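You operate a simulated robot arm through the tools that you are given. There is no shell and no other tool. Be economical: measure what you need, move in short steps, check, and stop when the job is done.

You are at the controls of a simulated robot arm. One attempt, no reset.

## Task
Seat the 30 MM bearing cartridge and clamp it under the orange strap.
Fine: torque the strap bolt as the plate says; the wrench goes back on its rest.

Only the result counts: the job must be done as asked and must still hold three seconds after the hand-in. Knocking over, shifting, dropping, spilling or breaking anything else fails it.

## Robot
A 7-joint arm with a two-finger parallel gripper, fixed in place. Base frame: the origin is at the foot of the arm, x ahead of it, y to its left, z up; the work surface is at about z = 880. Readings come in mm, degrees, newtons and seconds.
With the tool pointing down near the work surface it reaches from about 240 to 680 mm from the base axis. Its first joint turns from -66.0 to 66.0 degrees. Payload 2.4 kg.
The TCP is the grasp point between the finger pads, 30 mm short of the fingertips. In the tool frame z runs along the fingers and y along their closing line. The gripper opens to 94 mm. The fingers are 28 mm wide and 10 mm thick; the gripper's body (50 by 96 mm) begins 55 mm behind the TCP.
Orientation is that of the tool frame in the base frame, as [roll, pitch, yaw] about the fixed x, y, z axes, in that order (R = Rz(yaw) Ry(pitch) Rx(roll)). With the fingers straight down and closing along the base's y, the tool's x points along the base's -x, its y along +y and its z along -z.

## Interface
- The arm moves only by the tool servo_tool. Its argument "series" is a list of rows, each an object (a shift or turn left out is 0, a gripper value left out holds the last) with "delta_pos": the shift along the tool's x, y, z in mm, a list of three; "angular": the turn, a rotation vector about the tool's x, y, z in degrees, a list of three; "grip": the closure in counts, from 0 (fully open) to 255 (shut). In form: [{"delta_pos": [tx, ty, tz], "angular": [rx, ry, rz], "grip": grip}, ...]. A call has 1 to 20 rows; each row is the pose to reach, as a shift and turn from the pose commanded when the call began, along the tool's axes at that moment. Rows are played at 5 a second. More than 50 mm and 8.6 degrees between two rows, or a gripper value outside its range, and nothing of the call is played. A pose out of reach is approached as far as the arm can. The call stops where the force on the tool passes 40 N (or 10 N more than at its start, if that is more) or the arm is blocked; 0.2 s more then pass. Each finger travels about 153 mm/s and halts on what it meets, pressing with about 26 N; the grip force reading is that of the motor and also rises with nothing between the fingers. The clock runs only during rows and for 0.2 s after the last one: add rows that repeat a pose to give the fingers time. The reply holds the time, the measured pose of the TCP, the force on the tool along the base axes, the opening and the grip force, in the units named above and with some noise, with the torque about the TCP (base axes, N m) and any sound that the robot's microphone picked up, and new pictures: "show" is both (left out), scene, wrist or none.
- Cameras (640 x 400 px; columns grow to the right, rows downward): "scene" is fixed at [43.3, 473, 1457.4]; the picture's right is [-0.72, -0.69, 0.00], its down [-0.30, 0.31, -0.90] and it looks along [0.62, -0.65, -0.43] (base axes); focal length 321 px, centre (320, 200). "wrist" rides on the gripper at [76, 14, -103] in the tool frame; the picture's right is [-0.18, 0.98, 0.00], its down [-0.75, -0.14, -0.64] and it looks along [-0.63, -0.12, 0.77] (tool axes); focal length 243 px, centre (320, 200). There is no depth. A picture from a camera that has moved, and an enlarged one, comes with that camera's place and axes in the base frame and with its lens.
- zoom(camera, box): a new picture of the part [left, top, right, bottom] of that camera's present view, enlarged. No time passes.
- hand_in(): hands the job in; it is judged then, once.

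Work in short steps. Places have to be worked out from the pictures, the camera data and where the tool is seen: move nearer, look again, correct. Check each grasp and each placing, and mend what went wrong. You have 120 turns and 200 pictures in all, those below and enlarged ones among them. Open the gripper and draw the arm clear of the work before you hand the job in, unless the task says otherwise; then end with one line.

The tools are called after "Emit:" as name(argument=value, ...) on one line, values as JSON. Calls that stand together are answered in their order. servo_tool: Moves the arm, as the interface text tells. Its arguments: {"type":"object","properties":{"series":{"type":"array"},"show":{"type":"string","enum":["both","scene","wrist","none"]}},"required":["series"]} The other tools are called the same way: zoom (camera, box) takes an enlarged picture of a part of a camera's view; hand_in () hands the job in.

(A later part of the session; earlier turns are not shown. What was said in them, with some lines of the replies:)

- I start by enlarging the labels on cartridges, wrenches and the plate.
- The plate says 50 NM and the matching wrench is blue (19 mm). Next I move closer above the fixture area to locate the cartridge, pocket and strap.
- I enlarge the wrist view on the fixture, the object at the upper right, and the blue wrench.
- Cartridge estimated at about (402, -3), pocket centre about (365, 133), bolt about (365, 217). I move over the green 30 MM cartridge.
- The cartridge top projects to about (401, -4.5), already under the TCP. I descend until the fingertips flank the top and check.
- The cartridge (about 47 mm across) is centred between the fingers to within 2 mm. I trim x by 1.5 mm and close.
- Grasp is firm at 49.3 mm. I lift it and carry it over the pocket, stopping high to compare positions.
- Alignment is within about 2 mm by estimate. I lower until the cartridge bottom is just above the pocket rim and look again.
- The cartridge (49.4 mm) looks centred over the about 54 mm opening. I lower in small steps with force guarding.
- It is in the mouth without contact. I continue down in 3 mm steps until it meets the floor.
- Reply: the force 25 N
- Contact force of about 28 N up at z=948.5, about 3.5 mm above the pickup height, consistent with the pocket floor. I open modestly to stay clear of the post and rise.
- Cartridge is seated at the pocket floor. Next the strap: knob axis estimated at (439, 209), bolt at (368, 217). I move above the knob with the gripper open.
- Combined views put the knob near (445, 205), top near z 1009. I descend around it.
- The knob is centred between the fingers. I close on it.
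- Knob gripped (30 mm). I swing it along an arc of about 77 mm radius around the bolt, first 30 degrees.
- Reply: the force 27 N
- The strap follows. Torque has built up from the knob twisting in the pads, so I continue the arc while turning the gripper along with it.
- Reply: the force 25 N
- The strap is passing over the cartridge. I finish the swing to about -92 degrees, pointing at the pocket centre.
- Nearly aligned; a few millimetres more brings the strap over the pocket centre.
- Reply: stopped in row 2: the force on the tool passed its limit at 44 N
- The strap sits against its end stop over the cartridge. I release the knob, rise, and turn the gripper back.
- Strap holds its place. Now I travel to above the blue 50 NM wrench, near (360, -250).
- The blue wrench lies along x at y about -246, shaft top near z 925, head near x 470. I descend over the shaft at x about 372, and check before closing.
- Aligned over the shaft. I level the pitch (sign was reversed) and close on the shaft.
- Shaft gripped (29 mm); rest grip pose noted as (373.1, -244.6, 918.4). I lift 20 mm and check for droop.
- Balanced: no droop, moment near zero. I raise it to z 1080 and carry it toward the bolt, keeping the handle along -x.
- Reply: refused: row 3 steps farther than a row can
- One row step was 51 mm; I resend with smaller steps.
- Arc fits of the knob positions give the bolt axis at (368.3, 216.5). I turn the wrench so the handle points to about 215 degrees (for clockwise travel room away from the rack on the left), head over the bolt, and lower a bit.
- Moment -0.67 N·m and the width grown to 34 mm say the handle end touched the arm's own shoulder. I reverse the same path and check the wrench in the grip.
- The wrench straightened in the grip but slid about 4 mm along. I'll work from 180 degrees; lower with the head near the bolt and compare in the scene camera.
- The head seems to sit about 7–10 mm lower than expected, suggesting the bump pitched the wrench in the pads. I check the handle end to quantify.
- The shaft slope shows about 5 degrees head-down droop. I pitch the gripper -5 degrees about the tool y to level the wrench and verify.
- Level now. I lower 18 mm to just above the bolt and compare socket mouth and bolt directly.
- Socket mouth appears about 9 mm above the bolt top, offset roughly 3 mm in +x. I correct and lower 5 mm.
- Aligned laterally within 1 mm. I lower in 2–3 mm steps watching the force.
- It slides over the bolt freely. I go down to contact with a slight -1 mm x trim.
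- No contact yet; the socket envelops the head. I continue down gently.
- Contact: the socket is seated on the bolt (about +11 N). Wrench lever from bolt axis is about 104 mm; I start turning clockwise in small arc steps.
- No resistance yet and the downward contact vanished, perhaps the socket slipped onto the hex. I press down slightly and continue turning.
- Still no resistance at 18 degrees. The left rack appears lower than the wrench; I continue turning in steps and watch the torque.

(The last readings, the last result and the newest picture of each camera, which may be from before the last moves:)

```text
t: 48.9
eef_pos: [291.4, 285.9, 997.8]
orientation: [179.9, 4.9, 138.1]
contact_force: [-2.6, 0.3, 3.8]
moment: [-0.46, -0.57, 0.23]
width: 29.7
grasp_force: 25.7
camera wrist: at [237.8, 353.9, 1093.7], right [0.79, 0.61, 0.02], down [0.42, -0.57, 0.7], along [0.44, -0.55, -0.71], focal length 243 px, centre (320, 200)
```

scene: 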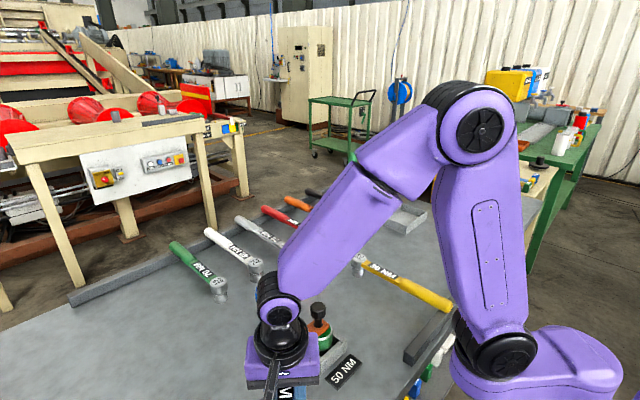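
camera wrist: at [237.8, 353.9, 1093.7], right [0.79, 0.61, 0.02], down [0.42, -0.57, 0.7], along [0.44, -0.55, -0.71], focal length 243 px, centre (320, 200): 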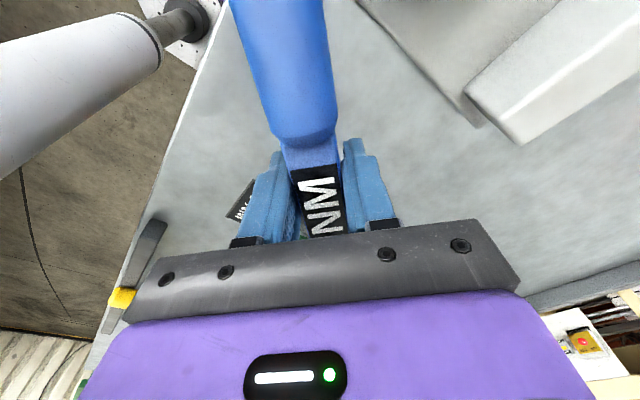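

Torque about z begins to appear (+0.23 N·m, resisting). I continue in smaller steps.

Emit:
servo_tool(series=[{"delta_pos": [-0.04, 2.7, 0.2], "angular": [0.13, 0, 1.49]}, {"delta_pos": [-0.14, 5.4, 0.4], "angular": [0.26, 0, 2.99]}, {"delta_pos": [-0.3, 8.2, 0.6], "angular": [0.39, 0, 4.5]}, {"delta_pos": [-0.57, 10.9, 0.6], "angular": [0.52, 0, 5.98]}], show="none")

Emit:
zoom(camera="scene", box=[220, 280, 360, 400])

```text
t: 49.9
eef_pos: [299.7, 294.8, 996.6]
orientation: [179.9, 5.0, 132.1]
contact_force: [-1.0, -1.1, 0.2]
moment: [-0.29, -0.29, 0.49]
width: 29.3
grasp_force: 25.8
```

```text
3.33 times, centred on (290, 340) of scene
camera zoom: at [43.3, 473.0, 1457.4], right [-0.72, -0.69, 0.0], down [-0.3, 0.31, -0.9], along [0.62, -0.65, -0.43], focal length 1069 px, centre (420, -267)
```

zoom: 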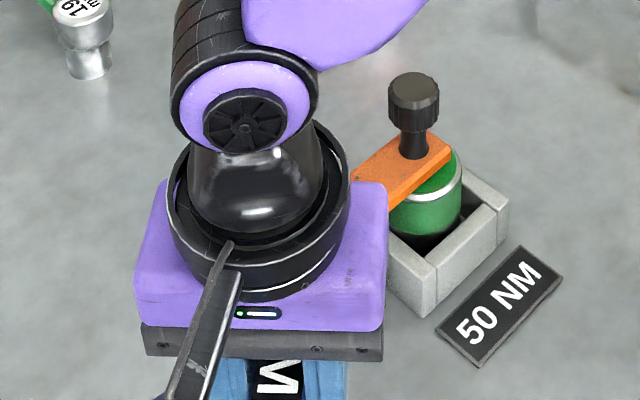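

Torque rises to 0.49 N·m, so the bolt is engaged. I continue.

Emit:
servo_tool(series=[{"delta_pos": [-0.04, 2.7, 0.1], "angular": [0.13, 0, 1.49]}, {"delta_pos": [-0.14, 5.4, 0.2], "angular": [0.26, 0, 2.99]}, {"delta_pos": [-0.3, 8.2, 0.3], "angular": [0.39, 0, 4.5]}, {"delta_pos": [-0.57, 10.9, 0.4], "angular": [0.52, 0, 5.98]}], show="wrist")

```text
t: 50.9
eef_pos: [307.6, 300.1, 997.3]
orientation: [179.9, 4.9, 126.0]
contact_force: [-3.1, -0.2, 4.7]
moment: [-0.57, -0.44, 0.65]
width: 29.5
grasp_force: 26.2
camera wrist: at [269.8, 378.0, 1092.7], right [0.9, 0.43, 0.02], down [0.29, -0.65, 0.7], along [0.31, -0.63, -0.71], focal length 243 px, centre (320, 200)
```

wrist: 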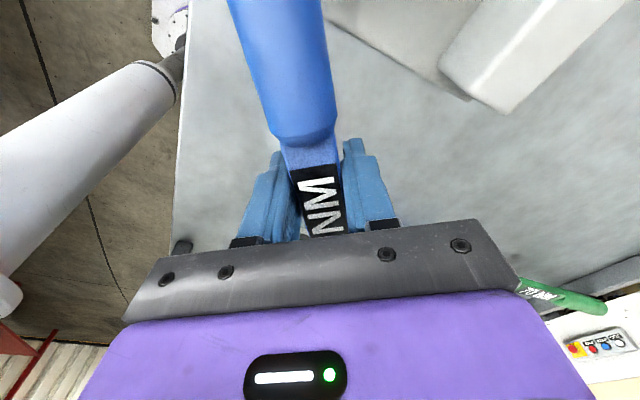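

Emit:
servo_tool(series=[{"delta_pos": [-0.04, 2.7, 0], "angular": [0.13, 0, 1.49]}, {"delta_pos": [-0.14, 5.4, 0], "angular": [0.26, 0, 2.99]}, {"delta_pos": [-0.3, 8.2, 0], "angular": [0.39, 0, 4.5]}, {"delta_pos": [-0.57, 10.9, 0], "angular": [0.52, 0, 5.98]}], show="wrist")

```text
t: 51.9
eef_pos: [316.1, 306.5, 996.4]
orientation: [179.9, 4.9, 120.0]
contact_force: [-3.0, 0.4, 0.5]
moment: [-0.35, -0.14, 0.76]
width: 29.6
grasp_force: 25.6
camera wrist: at [286.9, 387.2, 1092.5], right [0.94, 0.33, 0.02], down [0.23, -0.67, 0.7], along [0.25, -0.66, -0.71], focal length 243 px, centre (320, 200)
```

wrist: 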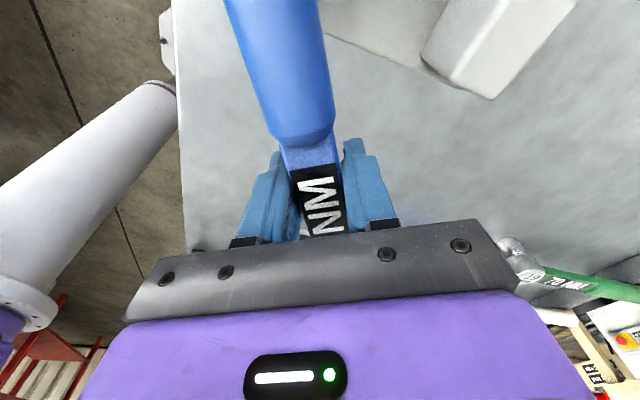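

Emit:
servo_tool(series=[{"delta_pos": [-0.04, 2.7, 0], "angular": [0.13, 0, 1.49]}, {"delta_pos": [-0.14, 5.4, 0], "angular": [0.26, 0, 2.99]}, {"delta_pos": [-0.3, 8.2, 0], "angular": [0.39, 0, 4.5]}, {"delta_pos": [-0.57, 10.9, 0], "angular": [0.52, 0, 5.98]}], show="wrist")

```text
t: 52.9
eef_pos: [326.3, 311.3, 996.1]
orientation: [179.9, 4.8, 113.8]
contact_force: [0.6, -0.3, -2.8]
moment: [-0.16, -0.08, 0.04]
width: 29.5
grasp_force: 26.7
camera wrist: at [306.0, 394.8, 1092.5], right [0.97, 0.23, 0.02], down [0.15, -0.69, 0.7], along [0.17, -0.68, -0.71], focal length 243 px, centre (320, 200)
```

wrist: 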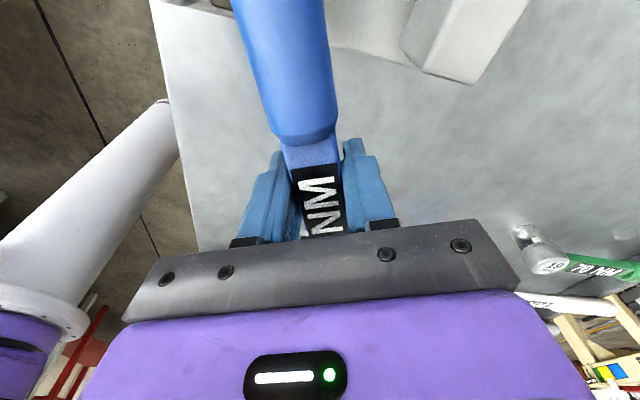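

The torque dropped to near zero without any sound reported, perhaps the socket slipped on the hex. I look at the head from the scene and push down slightly to feel the seat.

Emit:
servo_tool(series=[{"delta_pos": [0, 0, 1]}, {"delta_pos": [0, 0, 2]}, {"delta_pos": [0, 0, 3]}], show="scene")

Emit:
zoom(camera="scene", box=[240, 270, 380, 400])

```text
t: 53.7
eef_pos: [325.9, 311.6, 993.4]
orientation: [179.9, 4.8, 114.1]
contact_force: [-1.3, 2.9, 6.1]
moment: [-0.78, -0.29, -0.05]
width: 29.5
grasp_force: 26.0
```

scene: 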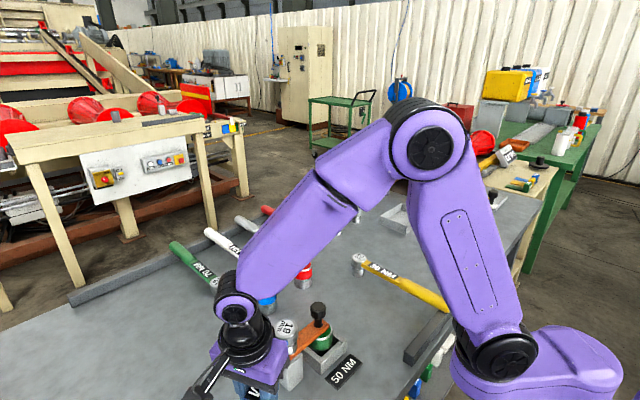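

```text
3.08 times, centred on (310, 335) of scene
camera zoom: at [43.2, 473.0, 1457.4], right [-0.72, -0.69, 0.0], down [-0.3, 0.31, -0.9], along [0.62, -0.65, -0.43], focal length 987 px, centre (351, -215)
```

zoom: 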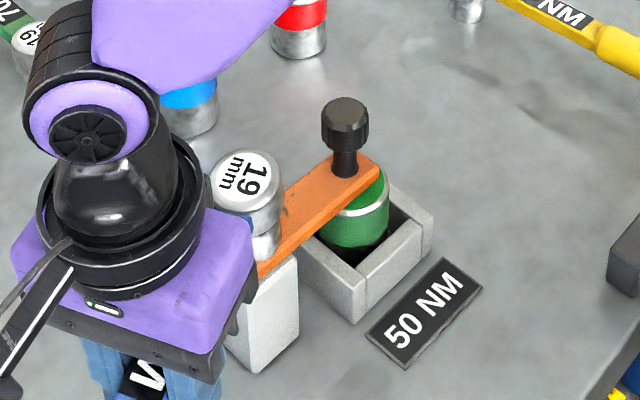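

The head is now tilted back because my pressing pitched the wrench in the pads. I level it: raise the TCP about 10 mm while pitching the tool +5 degrees, pivoting on the bolt.

Emit:
servo_tool(series=[{"delta_pos": [-0.2, 0, -2.5], "angular": [0, 1.3, 0]}, {"delta_pos": [-0.4, 0, -5], "angular": [0, 2.6, 0]}, {"delta_pos": [-0.7, 0, -7.5], "angular": [0, 3.9, 0]}, {"delta_pos": [-0.9, 0, -10], "angular": [0, 5, 0]}, {"delta_pos": [-0.9, 0, -10], "angular": [0, 5, 0]}], show="none")

Emit:
zoom(camera="scene", box=[260, 300, 340, 380])

```text
t: 54.9
eef_pos: [326.3, 311.3, 1003.9]
orientation: [-180.0, -0.1, 114.1]
contact_force: [-0.5, -0.5, -4.2]
moment: [-0.06, -0.02, -0.02]
width: 29.3
grasp_force: 25.9
```

```text
5.00 times, centred on (300, 340) of scene
camera zoom: at [43.3, 473.0, 1457.4], right [-0.72, -0.69, 0.0], down [-0.3, 0.31, -0.9], along [0.62, -0.65, -0.43], focal length 1603 px, centre (420, -500)
```

zoom: 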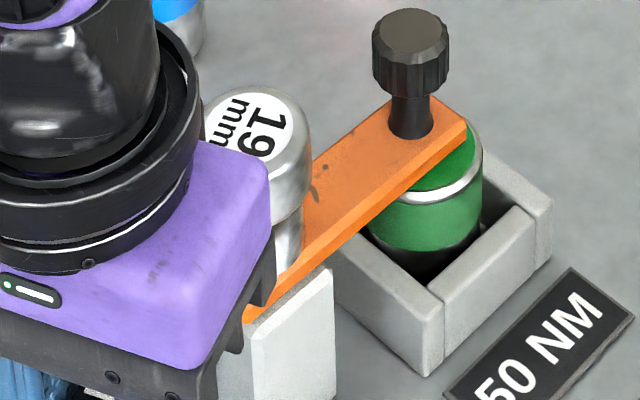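

The wrench is level and the gripper vertical again. I lower gently to find the seat without over-pressing.

Emit:
servo_tool(series=[{"delta_pos": [0, 0, 1]}, {"delta_pos": [0, 0, 2]}], show="none")

Emit:
zoom(camera="scene", box=[270, 310, 320, 360])

```text
t: 55.5
eef_pos: [326.2, 310.2, 1001.9]
orientation: [-179.9, -0.1, 114.2]
contact_force: [0.6, 0.4, -4.2]
moment: [-0.05, 0.01, -0.01]
width: 29.3
grasp_force: 25.8
```

```text
8.00 times, centred on (295, 335) of scene
camera zoom: at [43.3, 473.0, 1457.4], right [-0.72, -0.69, 0.0], down [-0.3, 0.31, -0.9], along [0.62, -0.65, -0.43], focal length 2565 px, centre (520, -880)
```

zoom: 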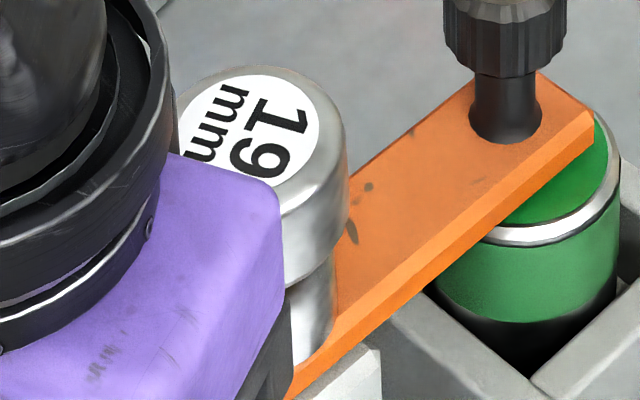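

Still free; lower a few more millimetres.

Emit:
servo_tool(series=[{"delta_pos": [0, 0, 1]}, {"delta_pos": [0, 0, 2]}, {"delta_pos": [0, 0, 2]}], show="none")

```text
t: 56.3
eef_pos: [325.6, 311.6, 1000.3]
orientation: [179.9, -0.3, 114.2]
contact_force: [-3.6, 5.2, 6.7]
moment: [-0.76, -0.31, -0.11]
width: 29.3
grasp_force: 25.9
```

Contact at z 1000. I back off 0.5 mm and turn clockwise 6 degrees to test torque.

Emit:
servo_tool(series=[{"delta_pos": [-0.04, 2.7, -0.5], "angular": [0, 0, 1.5]}, {"delta_pos": [-0.14, 5.4, -0.5], "angular": [0, 0, 3]}, {"delta_pos": [-0.3, 8.2, -0.5], "angular": [0, 0, 4.5]}, {"delta_pos": [-0.57, 10.9, -0.5], "angular": [0, 0, 6]}], show="none")

```text
t: 57.3
eef_pos: [337.0, 315.4, 1001.5]
orientation: [-180.0, -0.1, 107.9]
contact_force: [0.4, 0.5, -3.4]
moment: [-0.02, -0.02, 0.03]
width: 29.1
grasp_force: 26.0
```

Emit:
servo_tool(series=[{"delta_pos": [-0.14, 5.4, 0], "angular": [0, 0, 3]}, {"delta_pos": [-0.57, 10.9, 0], "angular": [0, 0, 6]}, {"delta_pos": [-1.28, 16.3, 0], "angular": [0, 0, 9]}, {"delta_pos": [-2.27, 21.6, 0], "angular": [0, 0, 12]}], show="both")

```text
t: 58.3
eef_pos: [357.6, 318.4, 999.6]
orientation: [180.0, -0.2, 96.0]
contact_force: [0.4, 0.0, -4.9]
moment: [-0.03, -0.04, -0.01]
width: 29.5
grasp_force: 26.1
camera wrist: at [364.4, 397.0, 1103.1], right [1.0, -0.08, 0.0], down [-0.06, -0.77, 0.64], along [-0.05, -0.64, -0.77], focal length 243 px, centre (320, 200)
```

scene: 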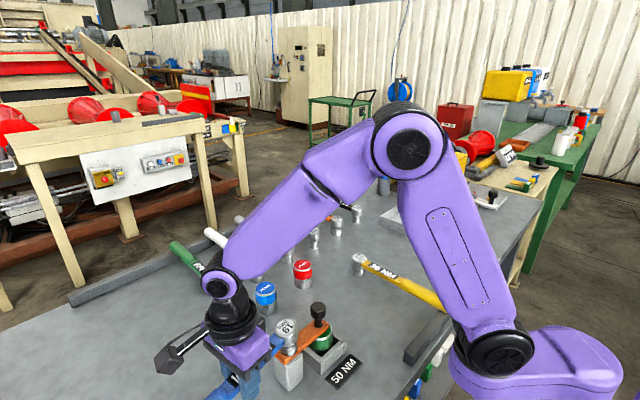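
wrist: 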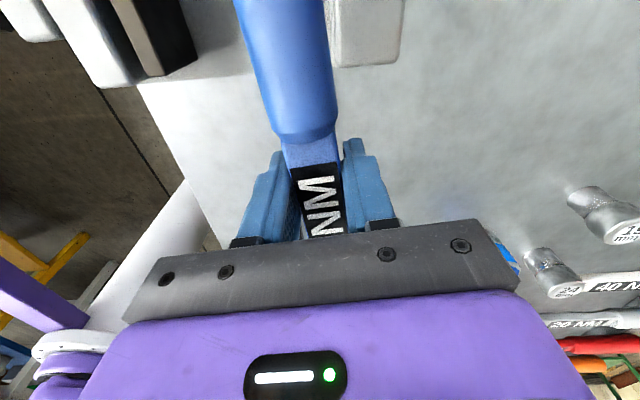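

No torque over the last 18 degrees. I lift the wrench off to inspect the bolt's red mark for rotation.

Emit:
servo_tool(series=[{"delta_pos": [0, 0, -15]}, {"delta_pos": [0, 0, -35]}, {"delta_pos": [0, 0, -55]}, {"delta_pos": [0, 0, -55]}], show="none")

Emit:
zoom(camera="scene", box=[260, 300, 340, 380])

```text
t: 59.3
eef_pos: [358.3, 319.5, 1054.3]
orientation: [180.0, -0.1, 96.1]
contact_force: [-0.2, 0.4, -4.3]
moment: [-0.03, 0.0, -0.03]
width: 28.9
grasp_force: 26.0
```

```text
5.00 times, centred on (300, 340) of scene
camera zoom: at [43.3, 473.0, 1457.4], right [-0.72, -0.69, 0.0], down [-0.3, 0.31, -0.9], along [0.62, -0.65, -0.43], focal length 1603 px, centre (420, -500)
```

zoom: 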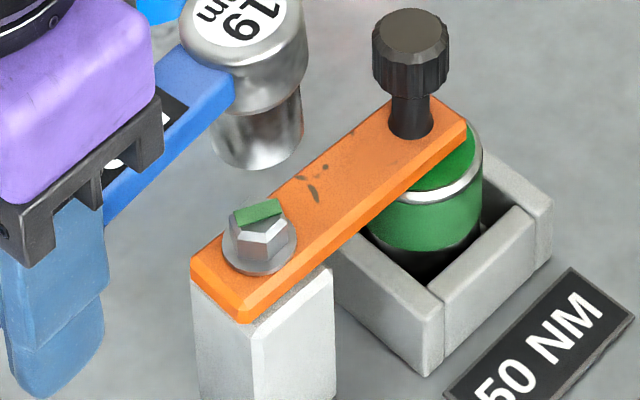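

The mark has turned green: the bolt is torqued, and the strap still holds over the cartridge. Now I raise the wrench and swing it back to the 180-degree orientation.

Emit:
servo_tool(series=[{"delta_pos": [0, 0, -20]}, {"delta_pos": [0, 0, -36]}, {"delta_pos": [-1, -14.5, -36], "angular": [0, 0, -8]}, {"delta_pos": [-4, -28.7, -36], "angular": [0, 0, -16]}, {"delta_pos": [-9, -42.3, -36], "angular": [0, 0, -24]}, {"delta_pos": [-15.8, -55.1, -36], "angular": [0, 0, -32]}, {"delta_pos": [-24.3, -66.9, -36], "angular": [0, 0, -40]}, {"delta_pos": [-34.4, -77.3, -36], "angular": [0, 0, -48]}, {"delta_pos": [-45.8, -86.2, -36], "angular": [0, 0, -56]}, {"delta_pos": [-58.4, -93.5, -36], "angular": [0, 0, -64]}, {"delta_pos": [-71.9, -98.9, -36], "angular": [0, 0, -72]}, {"delta_pos": [-85.9, -102.4, -36], "angular": [0, 0, -80]}, {"delta_pos": [-93.1, -103.4, -36], "angular": [0, 0, -84]}, {"delta_pos": [-93.1, -103.4, -36], "angular": [0, 0, -84]}])

```text
t: 62.3
eef_pos: [264.2, 215.8, 1090.8]
orientation: [179.9, 0.0, -180.0]
contact_force: [-0.3, 1.0, -3.6]
moment: [0.01, 0.0, -0.02]
width: 29.3
grasp_force: 25.8
camera wrist: at [189.1, 230.0, 1193.0], right [0.18, 0.98, 0.0], down [0.75, -0.14, 0.64], along [0.63, -0.11, -0.77], focal length 243 px, centre (320, 200)
```

scene: 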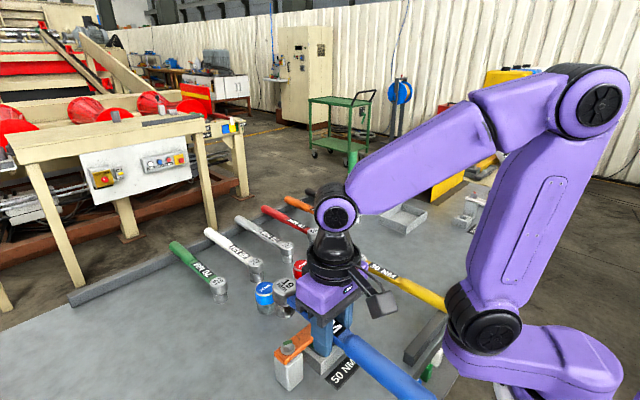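
wrist: 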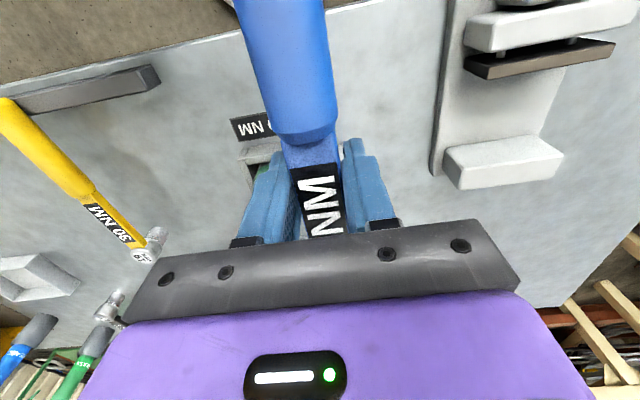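

The wrench sits in the grip like at pickup. I carry it back above its rest at (373, -244.6).

Emit:
servo_tool(series=[{"delta_pos": [-9, -42, 0]}, {"delta_pos": [-19, -84, 0]}, {"delta_pos": [-29, -126, 0]}, {"delta_pos": [-39, -168, 0]}, {"delta_pos": [-49, -210, 0]}, {"delta_pos": [-59, -252, 0]}, {"delta_pos": [-69, -294, 0]}, {"delta_pos": [-79, -336, 0]}, {"delta_pos": [-89, -378, 0]}, {"delta_pos": [-99, -420, 0]}, {"delta_pos": [-108.5, -460.5, 0]}, {"delta_pos": [-108.5, -460.5, 40]}, {"delta_pos": [-108.5, -460.5, 80]}, {"delta_pos": [-108.5, -460.5, 120]}, {"delta_pos": [-108.5, -460.5, 140]}, {"delta_pos": [-108.5, -460.5, 140]}])

Emit:
zoom(camera="scene", box=[360, 210, 480, 300])

Emit:
zoom(camera="scene", box=[250, 290, 370, 390])

```text
t: 65.7
eef_pos: [374.0, -244.5, 947.9]
orientation: [179.9, 0.0, -180.0]
contact_force: [0.1, 0.5, -4.7]
moment: [0.0, -0.05, -0.01]
width: 29.4
grasp_force: 26.6
camera wrist: at [298.2, -230.2, 1050.8], right [0.18, 0.98, 0.0], down [0.75, -0.14, 0.64], along [0.63, -0.12, -0.77], focal length 243 px, centre (320, 200)
```

scene: 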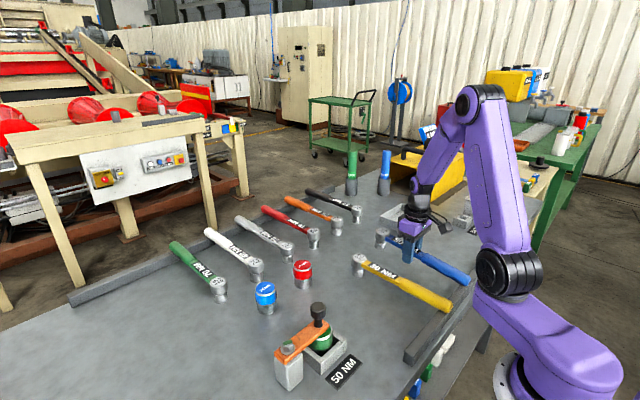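
wrist: 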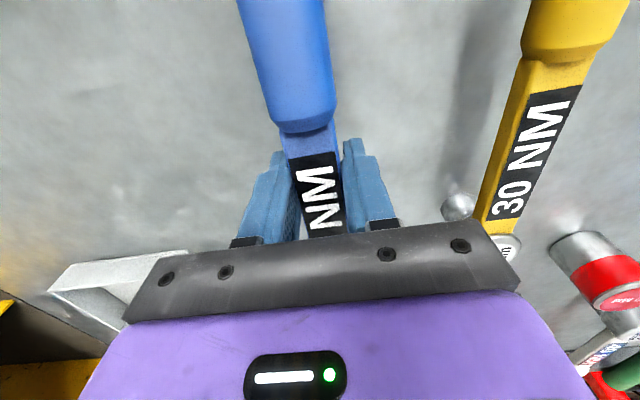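

```text
4.44 times, centred on (420, 255) of scene
camera zoom: at [43.3, 472.9, 1457.4], right [-0.72, -0.69, 0.0], down [-0.3, 0.31, -0.9], along [0.62, -0.65, -0.43], focal length 1425 px, centre (-124, -44)
```

zoom: 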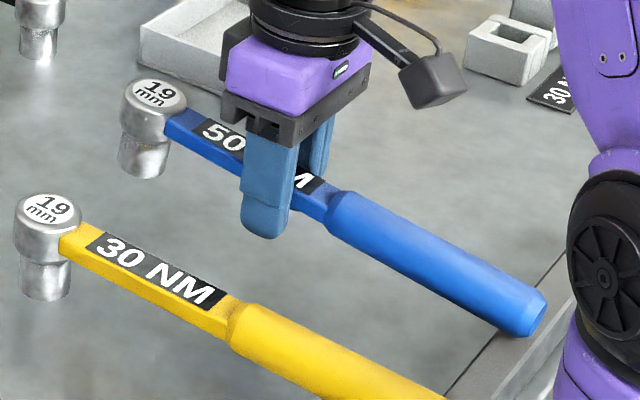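

```text
4.00 times, centred on (310, 340) of scene
camera zoom: at [43.3, 472.9, 1457.4], right [-0.72, -0.69, 0.0], down [-0.3, 0.31, -0.9], along [0.62, -0.65, -0.43], focal length 1283 px, centre (360, -360)
```

zoom: 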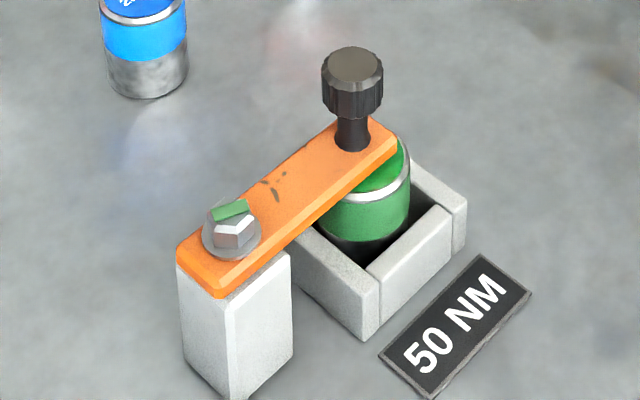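

Bolt mark green, strap and cartridge in place. The handle end hangs about 24 mm low (pitch about 5.5 degrees), so I pitch the tool +5.5 degrees to level the wrench before setting it down.

Emit:
servo_tool(series=[{"angular": [0, 2, 0]}, {"angular": [0, 4, 0]}, {"angular": [0, 5.5, 0]}, {"angular": [0, 5.5, 0]}], show="none")

Emit:
zoom(camera="scene", box=[360, 210, 480, 300])

```text
t: 66.7
eef_pos: [374.8, -244.3, 949.7]
orientation: [179.8, -5.5, -179.9]
contact_force: [-0.1, 0.6, -4.3]
moment: [-0.03, -0.06, 0.01]
width: 29.3
grasp_force: 26.0
```

```text
4.44 times, centred on (420, 255) of scene
camera zoom: at [43.3, 472.9, 1457.4], right [-0.72, -0.69, 0.0], down [-0.3, 0.31, -0.9], along [0.62, -0.65, -0.43], focal length 1425 px, centre (-124, -44)
```

zoom: 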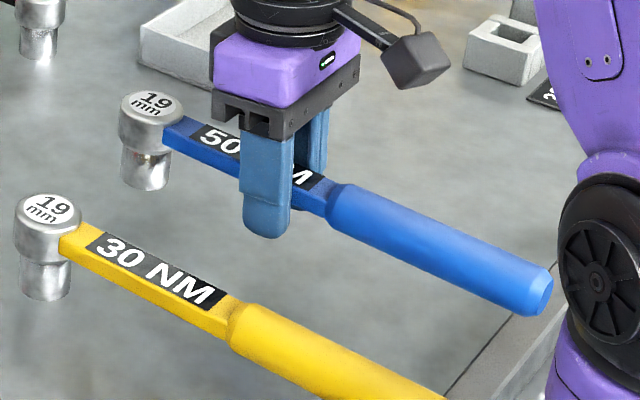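

Level now and lined up with the rest position. I lower 18 mm, then in small steps to contact.

Emit:
servo_tool(series=[{"delta_pos": [-0.9, 0, 9]}, {"delta_pos": [-1.7, 0, 18]}, {"delta_pos": [-1.9, 0, 20]}, {"delta_pos": [-2.1, 0, 22]}], show="none")

Emit:
zoom(camera="scene", box=[360, 210, 480, 300])

```text
t: 67.7
eef_pos: [374.8, -243.0, 928.6]
orientation: [179.9, -5.4, -179.9]
contact_force: [0.7, -0.3, 2.8]
moment: [-0.01, 0.81, -0.02]
width: 29.3
grasp_force: 26.5
```

```text
4.44 times, centred on (420, 255) of scene
camera zoom: at [43.3, 473.0, 1457.4], right [-0.72, -0.69, 0.0], down [-0.3, 0.31, -0.9], along [0.62, -0.65, -0.43], focal length 1425 px, centre (-124, -44)
```

zoom: 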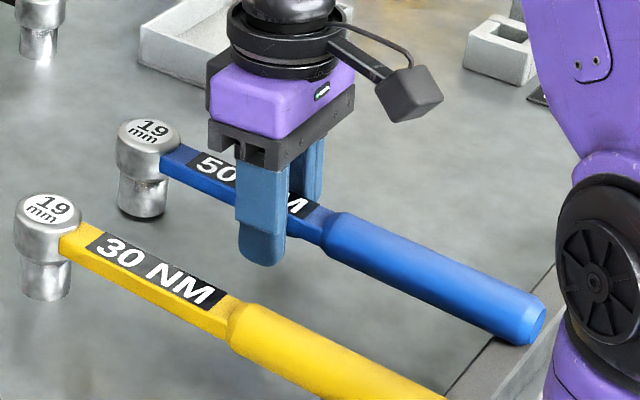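

The handle end has met its rail while the head is about 4 mm up. I tilt 1.5 degrees and lower the head, trimming 2 mm back in x.

Emit:
servo_tool(series=[{"delta_pos": [1.5, -1, 1.2], "angular": [0, 0.6, 0]}, {"delta_pos": [1.5, -1, 2.4], "angular": [0, 1.2, 0]}, {"delta_pos": [1.5, -1, 3.6], "angular": [0, 1.8, 0]}, {"delta_pos": [1.5, -1, 3.6], "angular": [0, 1.8, 0]}], show="none")

Emit:
zoom(camera="scene", box=[360, 210, 480, 300])

```text
t: 68.7
eef_pos: [372.8, -247.2, 924.4]
orientation: [180.0, -7.2, -179.9]
contact_force: [-0.6, 0.1, 26.3]
moment: [-0.01, 0.01, 0.0]
width: 29.3
grasp_force: 25.5
```

```text
4.44 times, centred on (420, 255) of scene
camera zoom: at [42.9, 473.2, 1457.4], right [-0.72, -0.69, 0.0], down [-0.3, 0.31, -0.9], along [0.62, -0.65, -0.43], focal length 1425 px, centre (-124, -44)
```

zoom: 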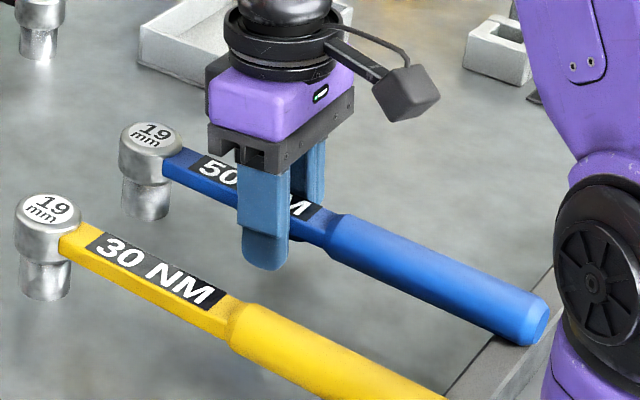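

Supported at both ends (26 N, no moment), matching the original pose. I ease off, open, and rise.

Emit:
servo_tool(series=[{"delta_pos": [0.1, 0, -1], "grip": 255}, {"delta_pos": [0.1, 0, -1], "grip": 120}, {"delta_pos": [0.1, 0, -1], "grip": 0}, {"delta_pos": [0.1, 0, -1], "grip": 0}, {"delta_pos": [2.5, 0, -20], "grip": 0}, {"delta_pos": [6.3, 0, -50], "grip": 0}, {"delta_pos": [11, 0, -90], "grip": 0}, {"delta_pos": [16, 0, -130], "angular": [0, -7, 0], "grip": 0}, {"delta_pos": [16, 0, -130], "angular": [0, -7, 0], "grip": 0}])

Emit:
zoom(camera="scene", box=[360, 210, 480, 300])

```text
t: 70.7
eef_pos: [372.6, -245.1, 1055.8]
orientation: [179.8, -0.3, -179.9]
contact_force: [-0.1, 0.0, 0.0]
moment: [0.01, -0.03, -0.03]
width: 94.3
grasp_force: 0.1
camera wrist: at [297.4, -230.8, 1158.4], right [0.18, 0.98, 0.0], down [0.76, -0.14, 0.64], along [0.63, -0.12, -0.77], focal length 243 px, centre (320, 200)
```

scene: 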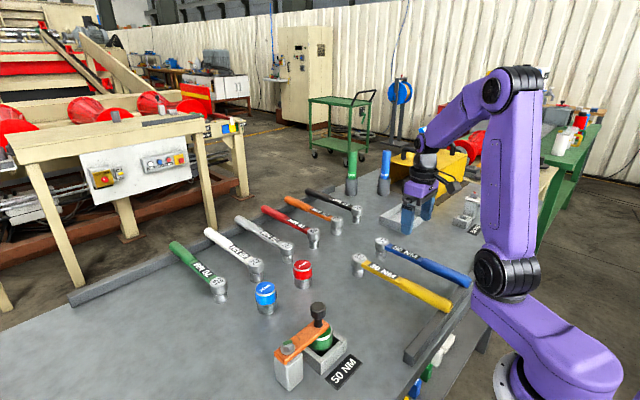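
wrist: 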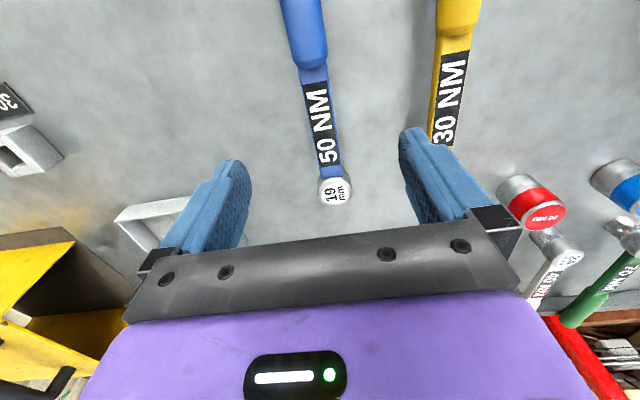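

```text
4.44 times, centred on (420, 255) of scene
camera zoom: at [43.3, 473.0, 1457.4], right [-0.72, -0.69, 0.0], down [-0.3, 0.31, -0.9], along [0.62, -0.65, -0.43], focal length 1425 px, centre (-124, -44)
```

zoom: 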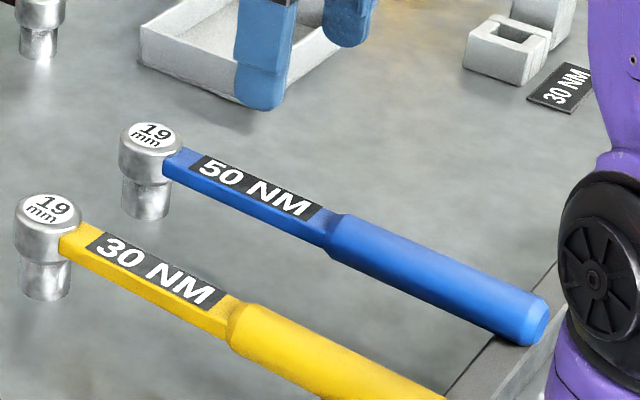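

The wrench lies on its rest as before. I draw the arm up clear and take one last look at the fixture.

Emit:
servo_tool(series=[{"delta_pos": [0, 0, -45]}, {"delta_pos": [0, 0, -90]}, {"delta_pos": [0, 0, -130]}, {"delta_pos": [0, 0, -130]}, {"delta_pos": [0, 0, -130]}], show="none")

Emit:
zoom(camera="scene", box=[240, 270, 480, 400])

```text
t: 71.9
eef_pos: [374.7, -245.9, 1183.9]
orientation: [179.7, -0.3, 180.0]
contact_force: [-0.2, -0.3, -0.1]
moment: [0.03, 0.02, -0.02]
width: 94.0
grasp_force: 0.0
```

```text
2.67 times, centred on (360, 335) of scene
camera zoom: at [43.3, 473.0, 1457.4], right [-0.72, -0.69, 0.0], down [-0.3, 0.31, -0.9], along [0.62, -0.65, -0.43], focal length 855 px, centre (213, -160)
```

zoom: 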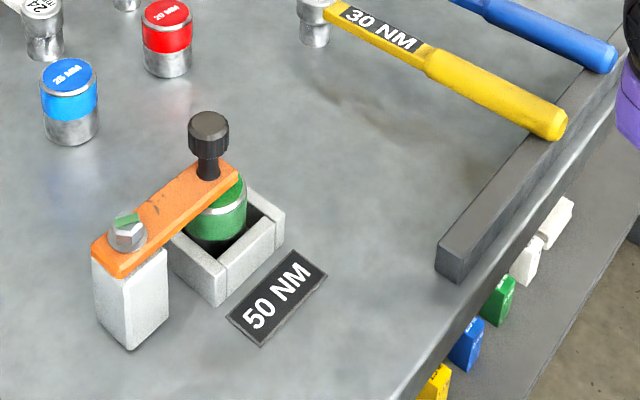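

Everything is in place: cartridge seated, strap over it, bolt mark green, wrench on its rest, arm clear. I hand in.

Emit:
hand_in()

```text
The job is handed in.
```

The 30 MM cartridge is seated and clamped under the orange strap. The bolt was tightened with the 50 NM wrench until its mark went from red to green (no click was picked up), and the wrench is back on its rest; on the way to the bolt its handle briefly touched the arm's own shoulder, and nothing else was moved.
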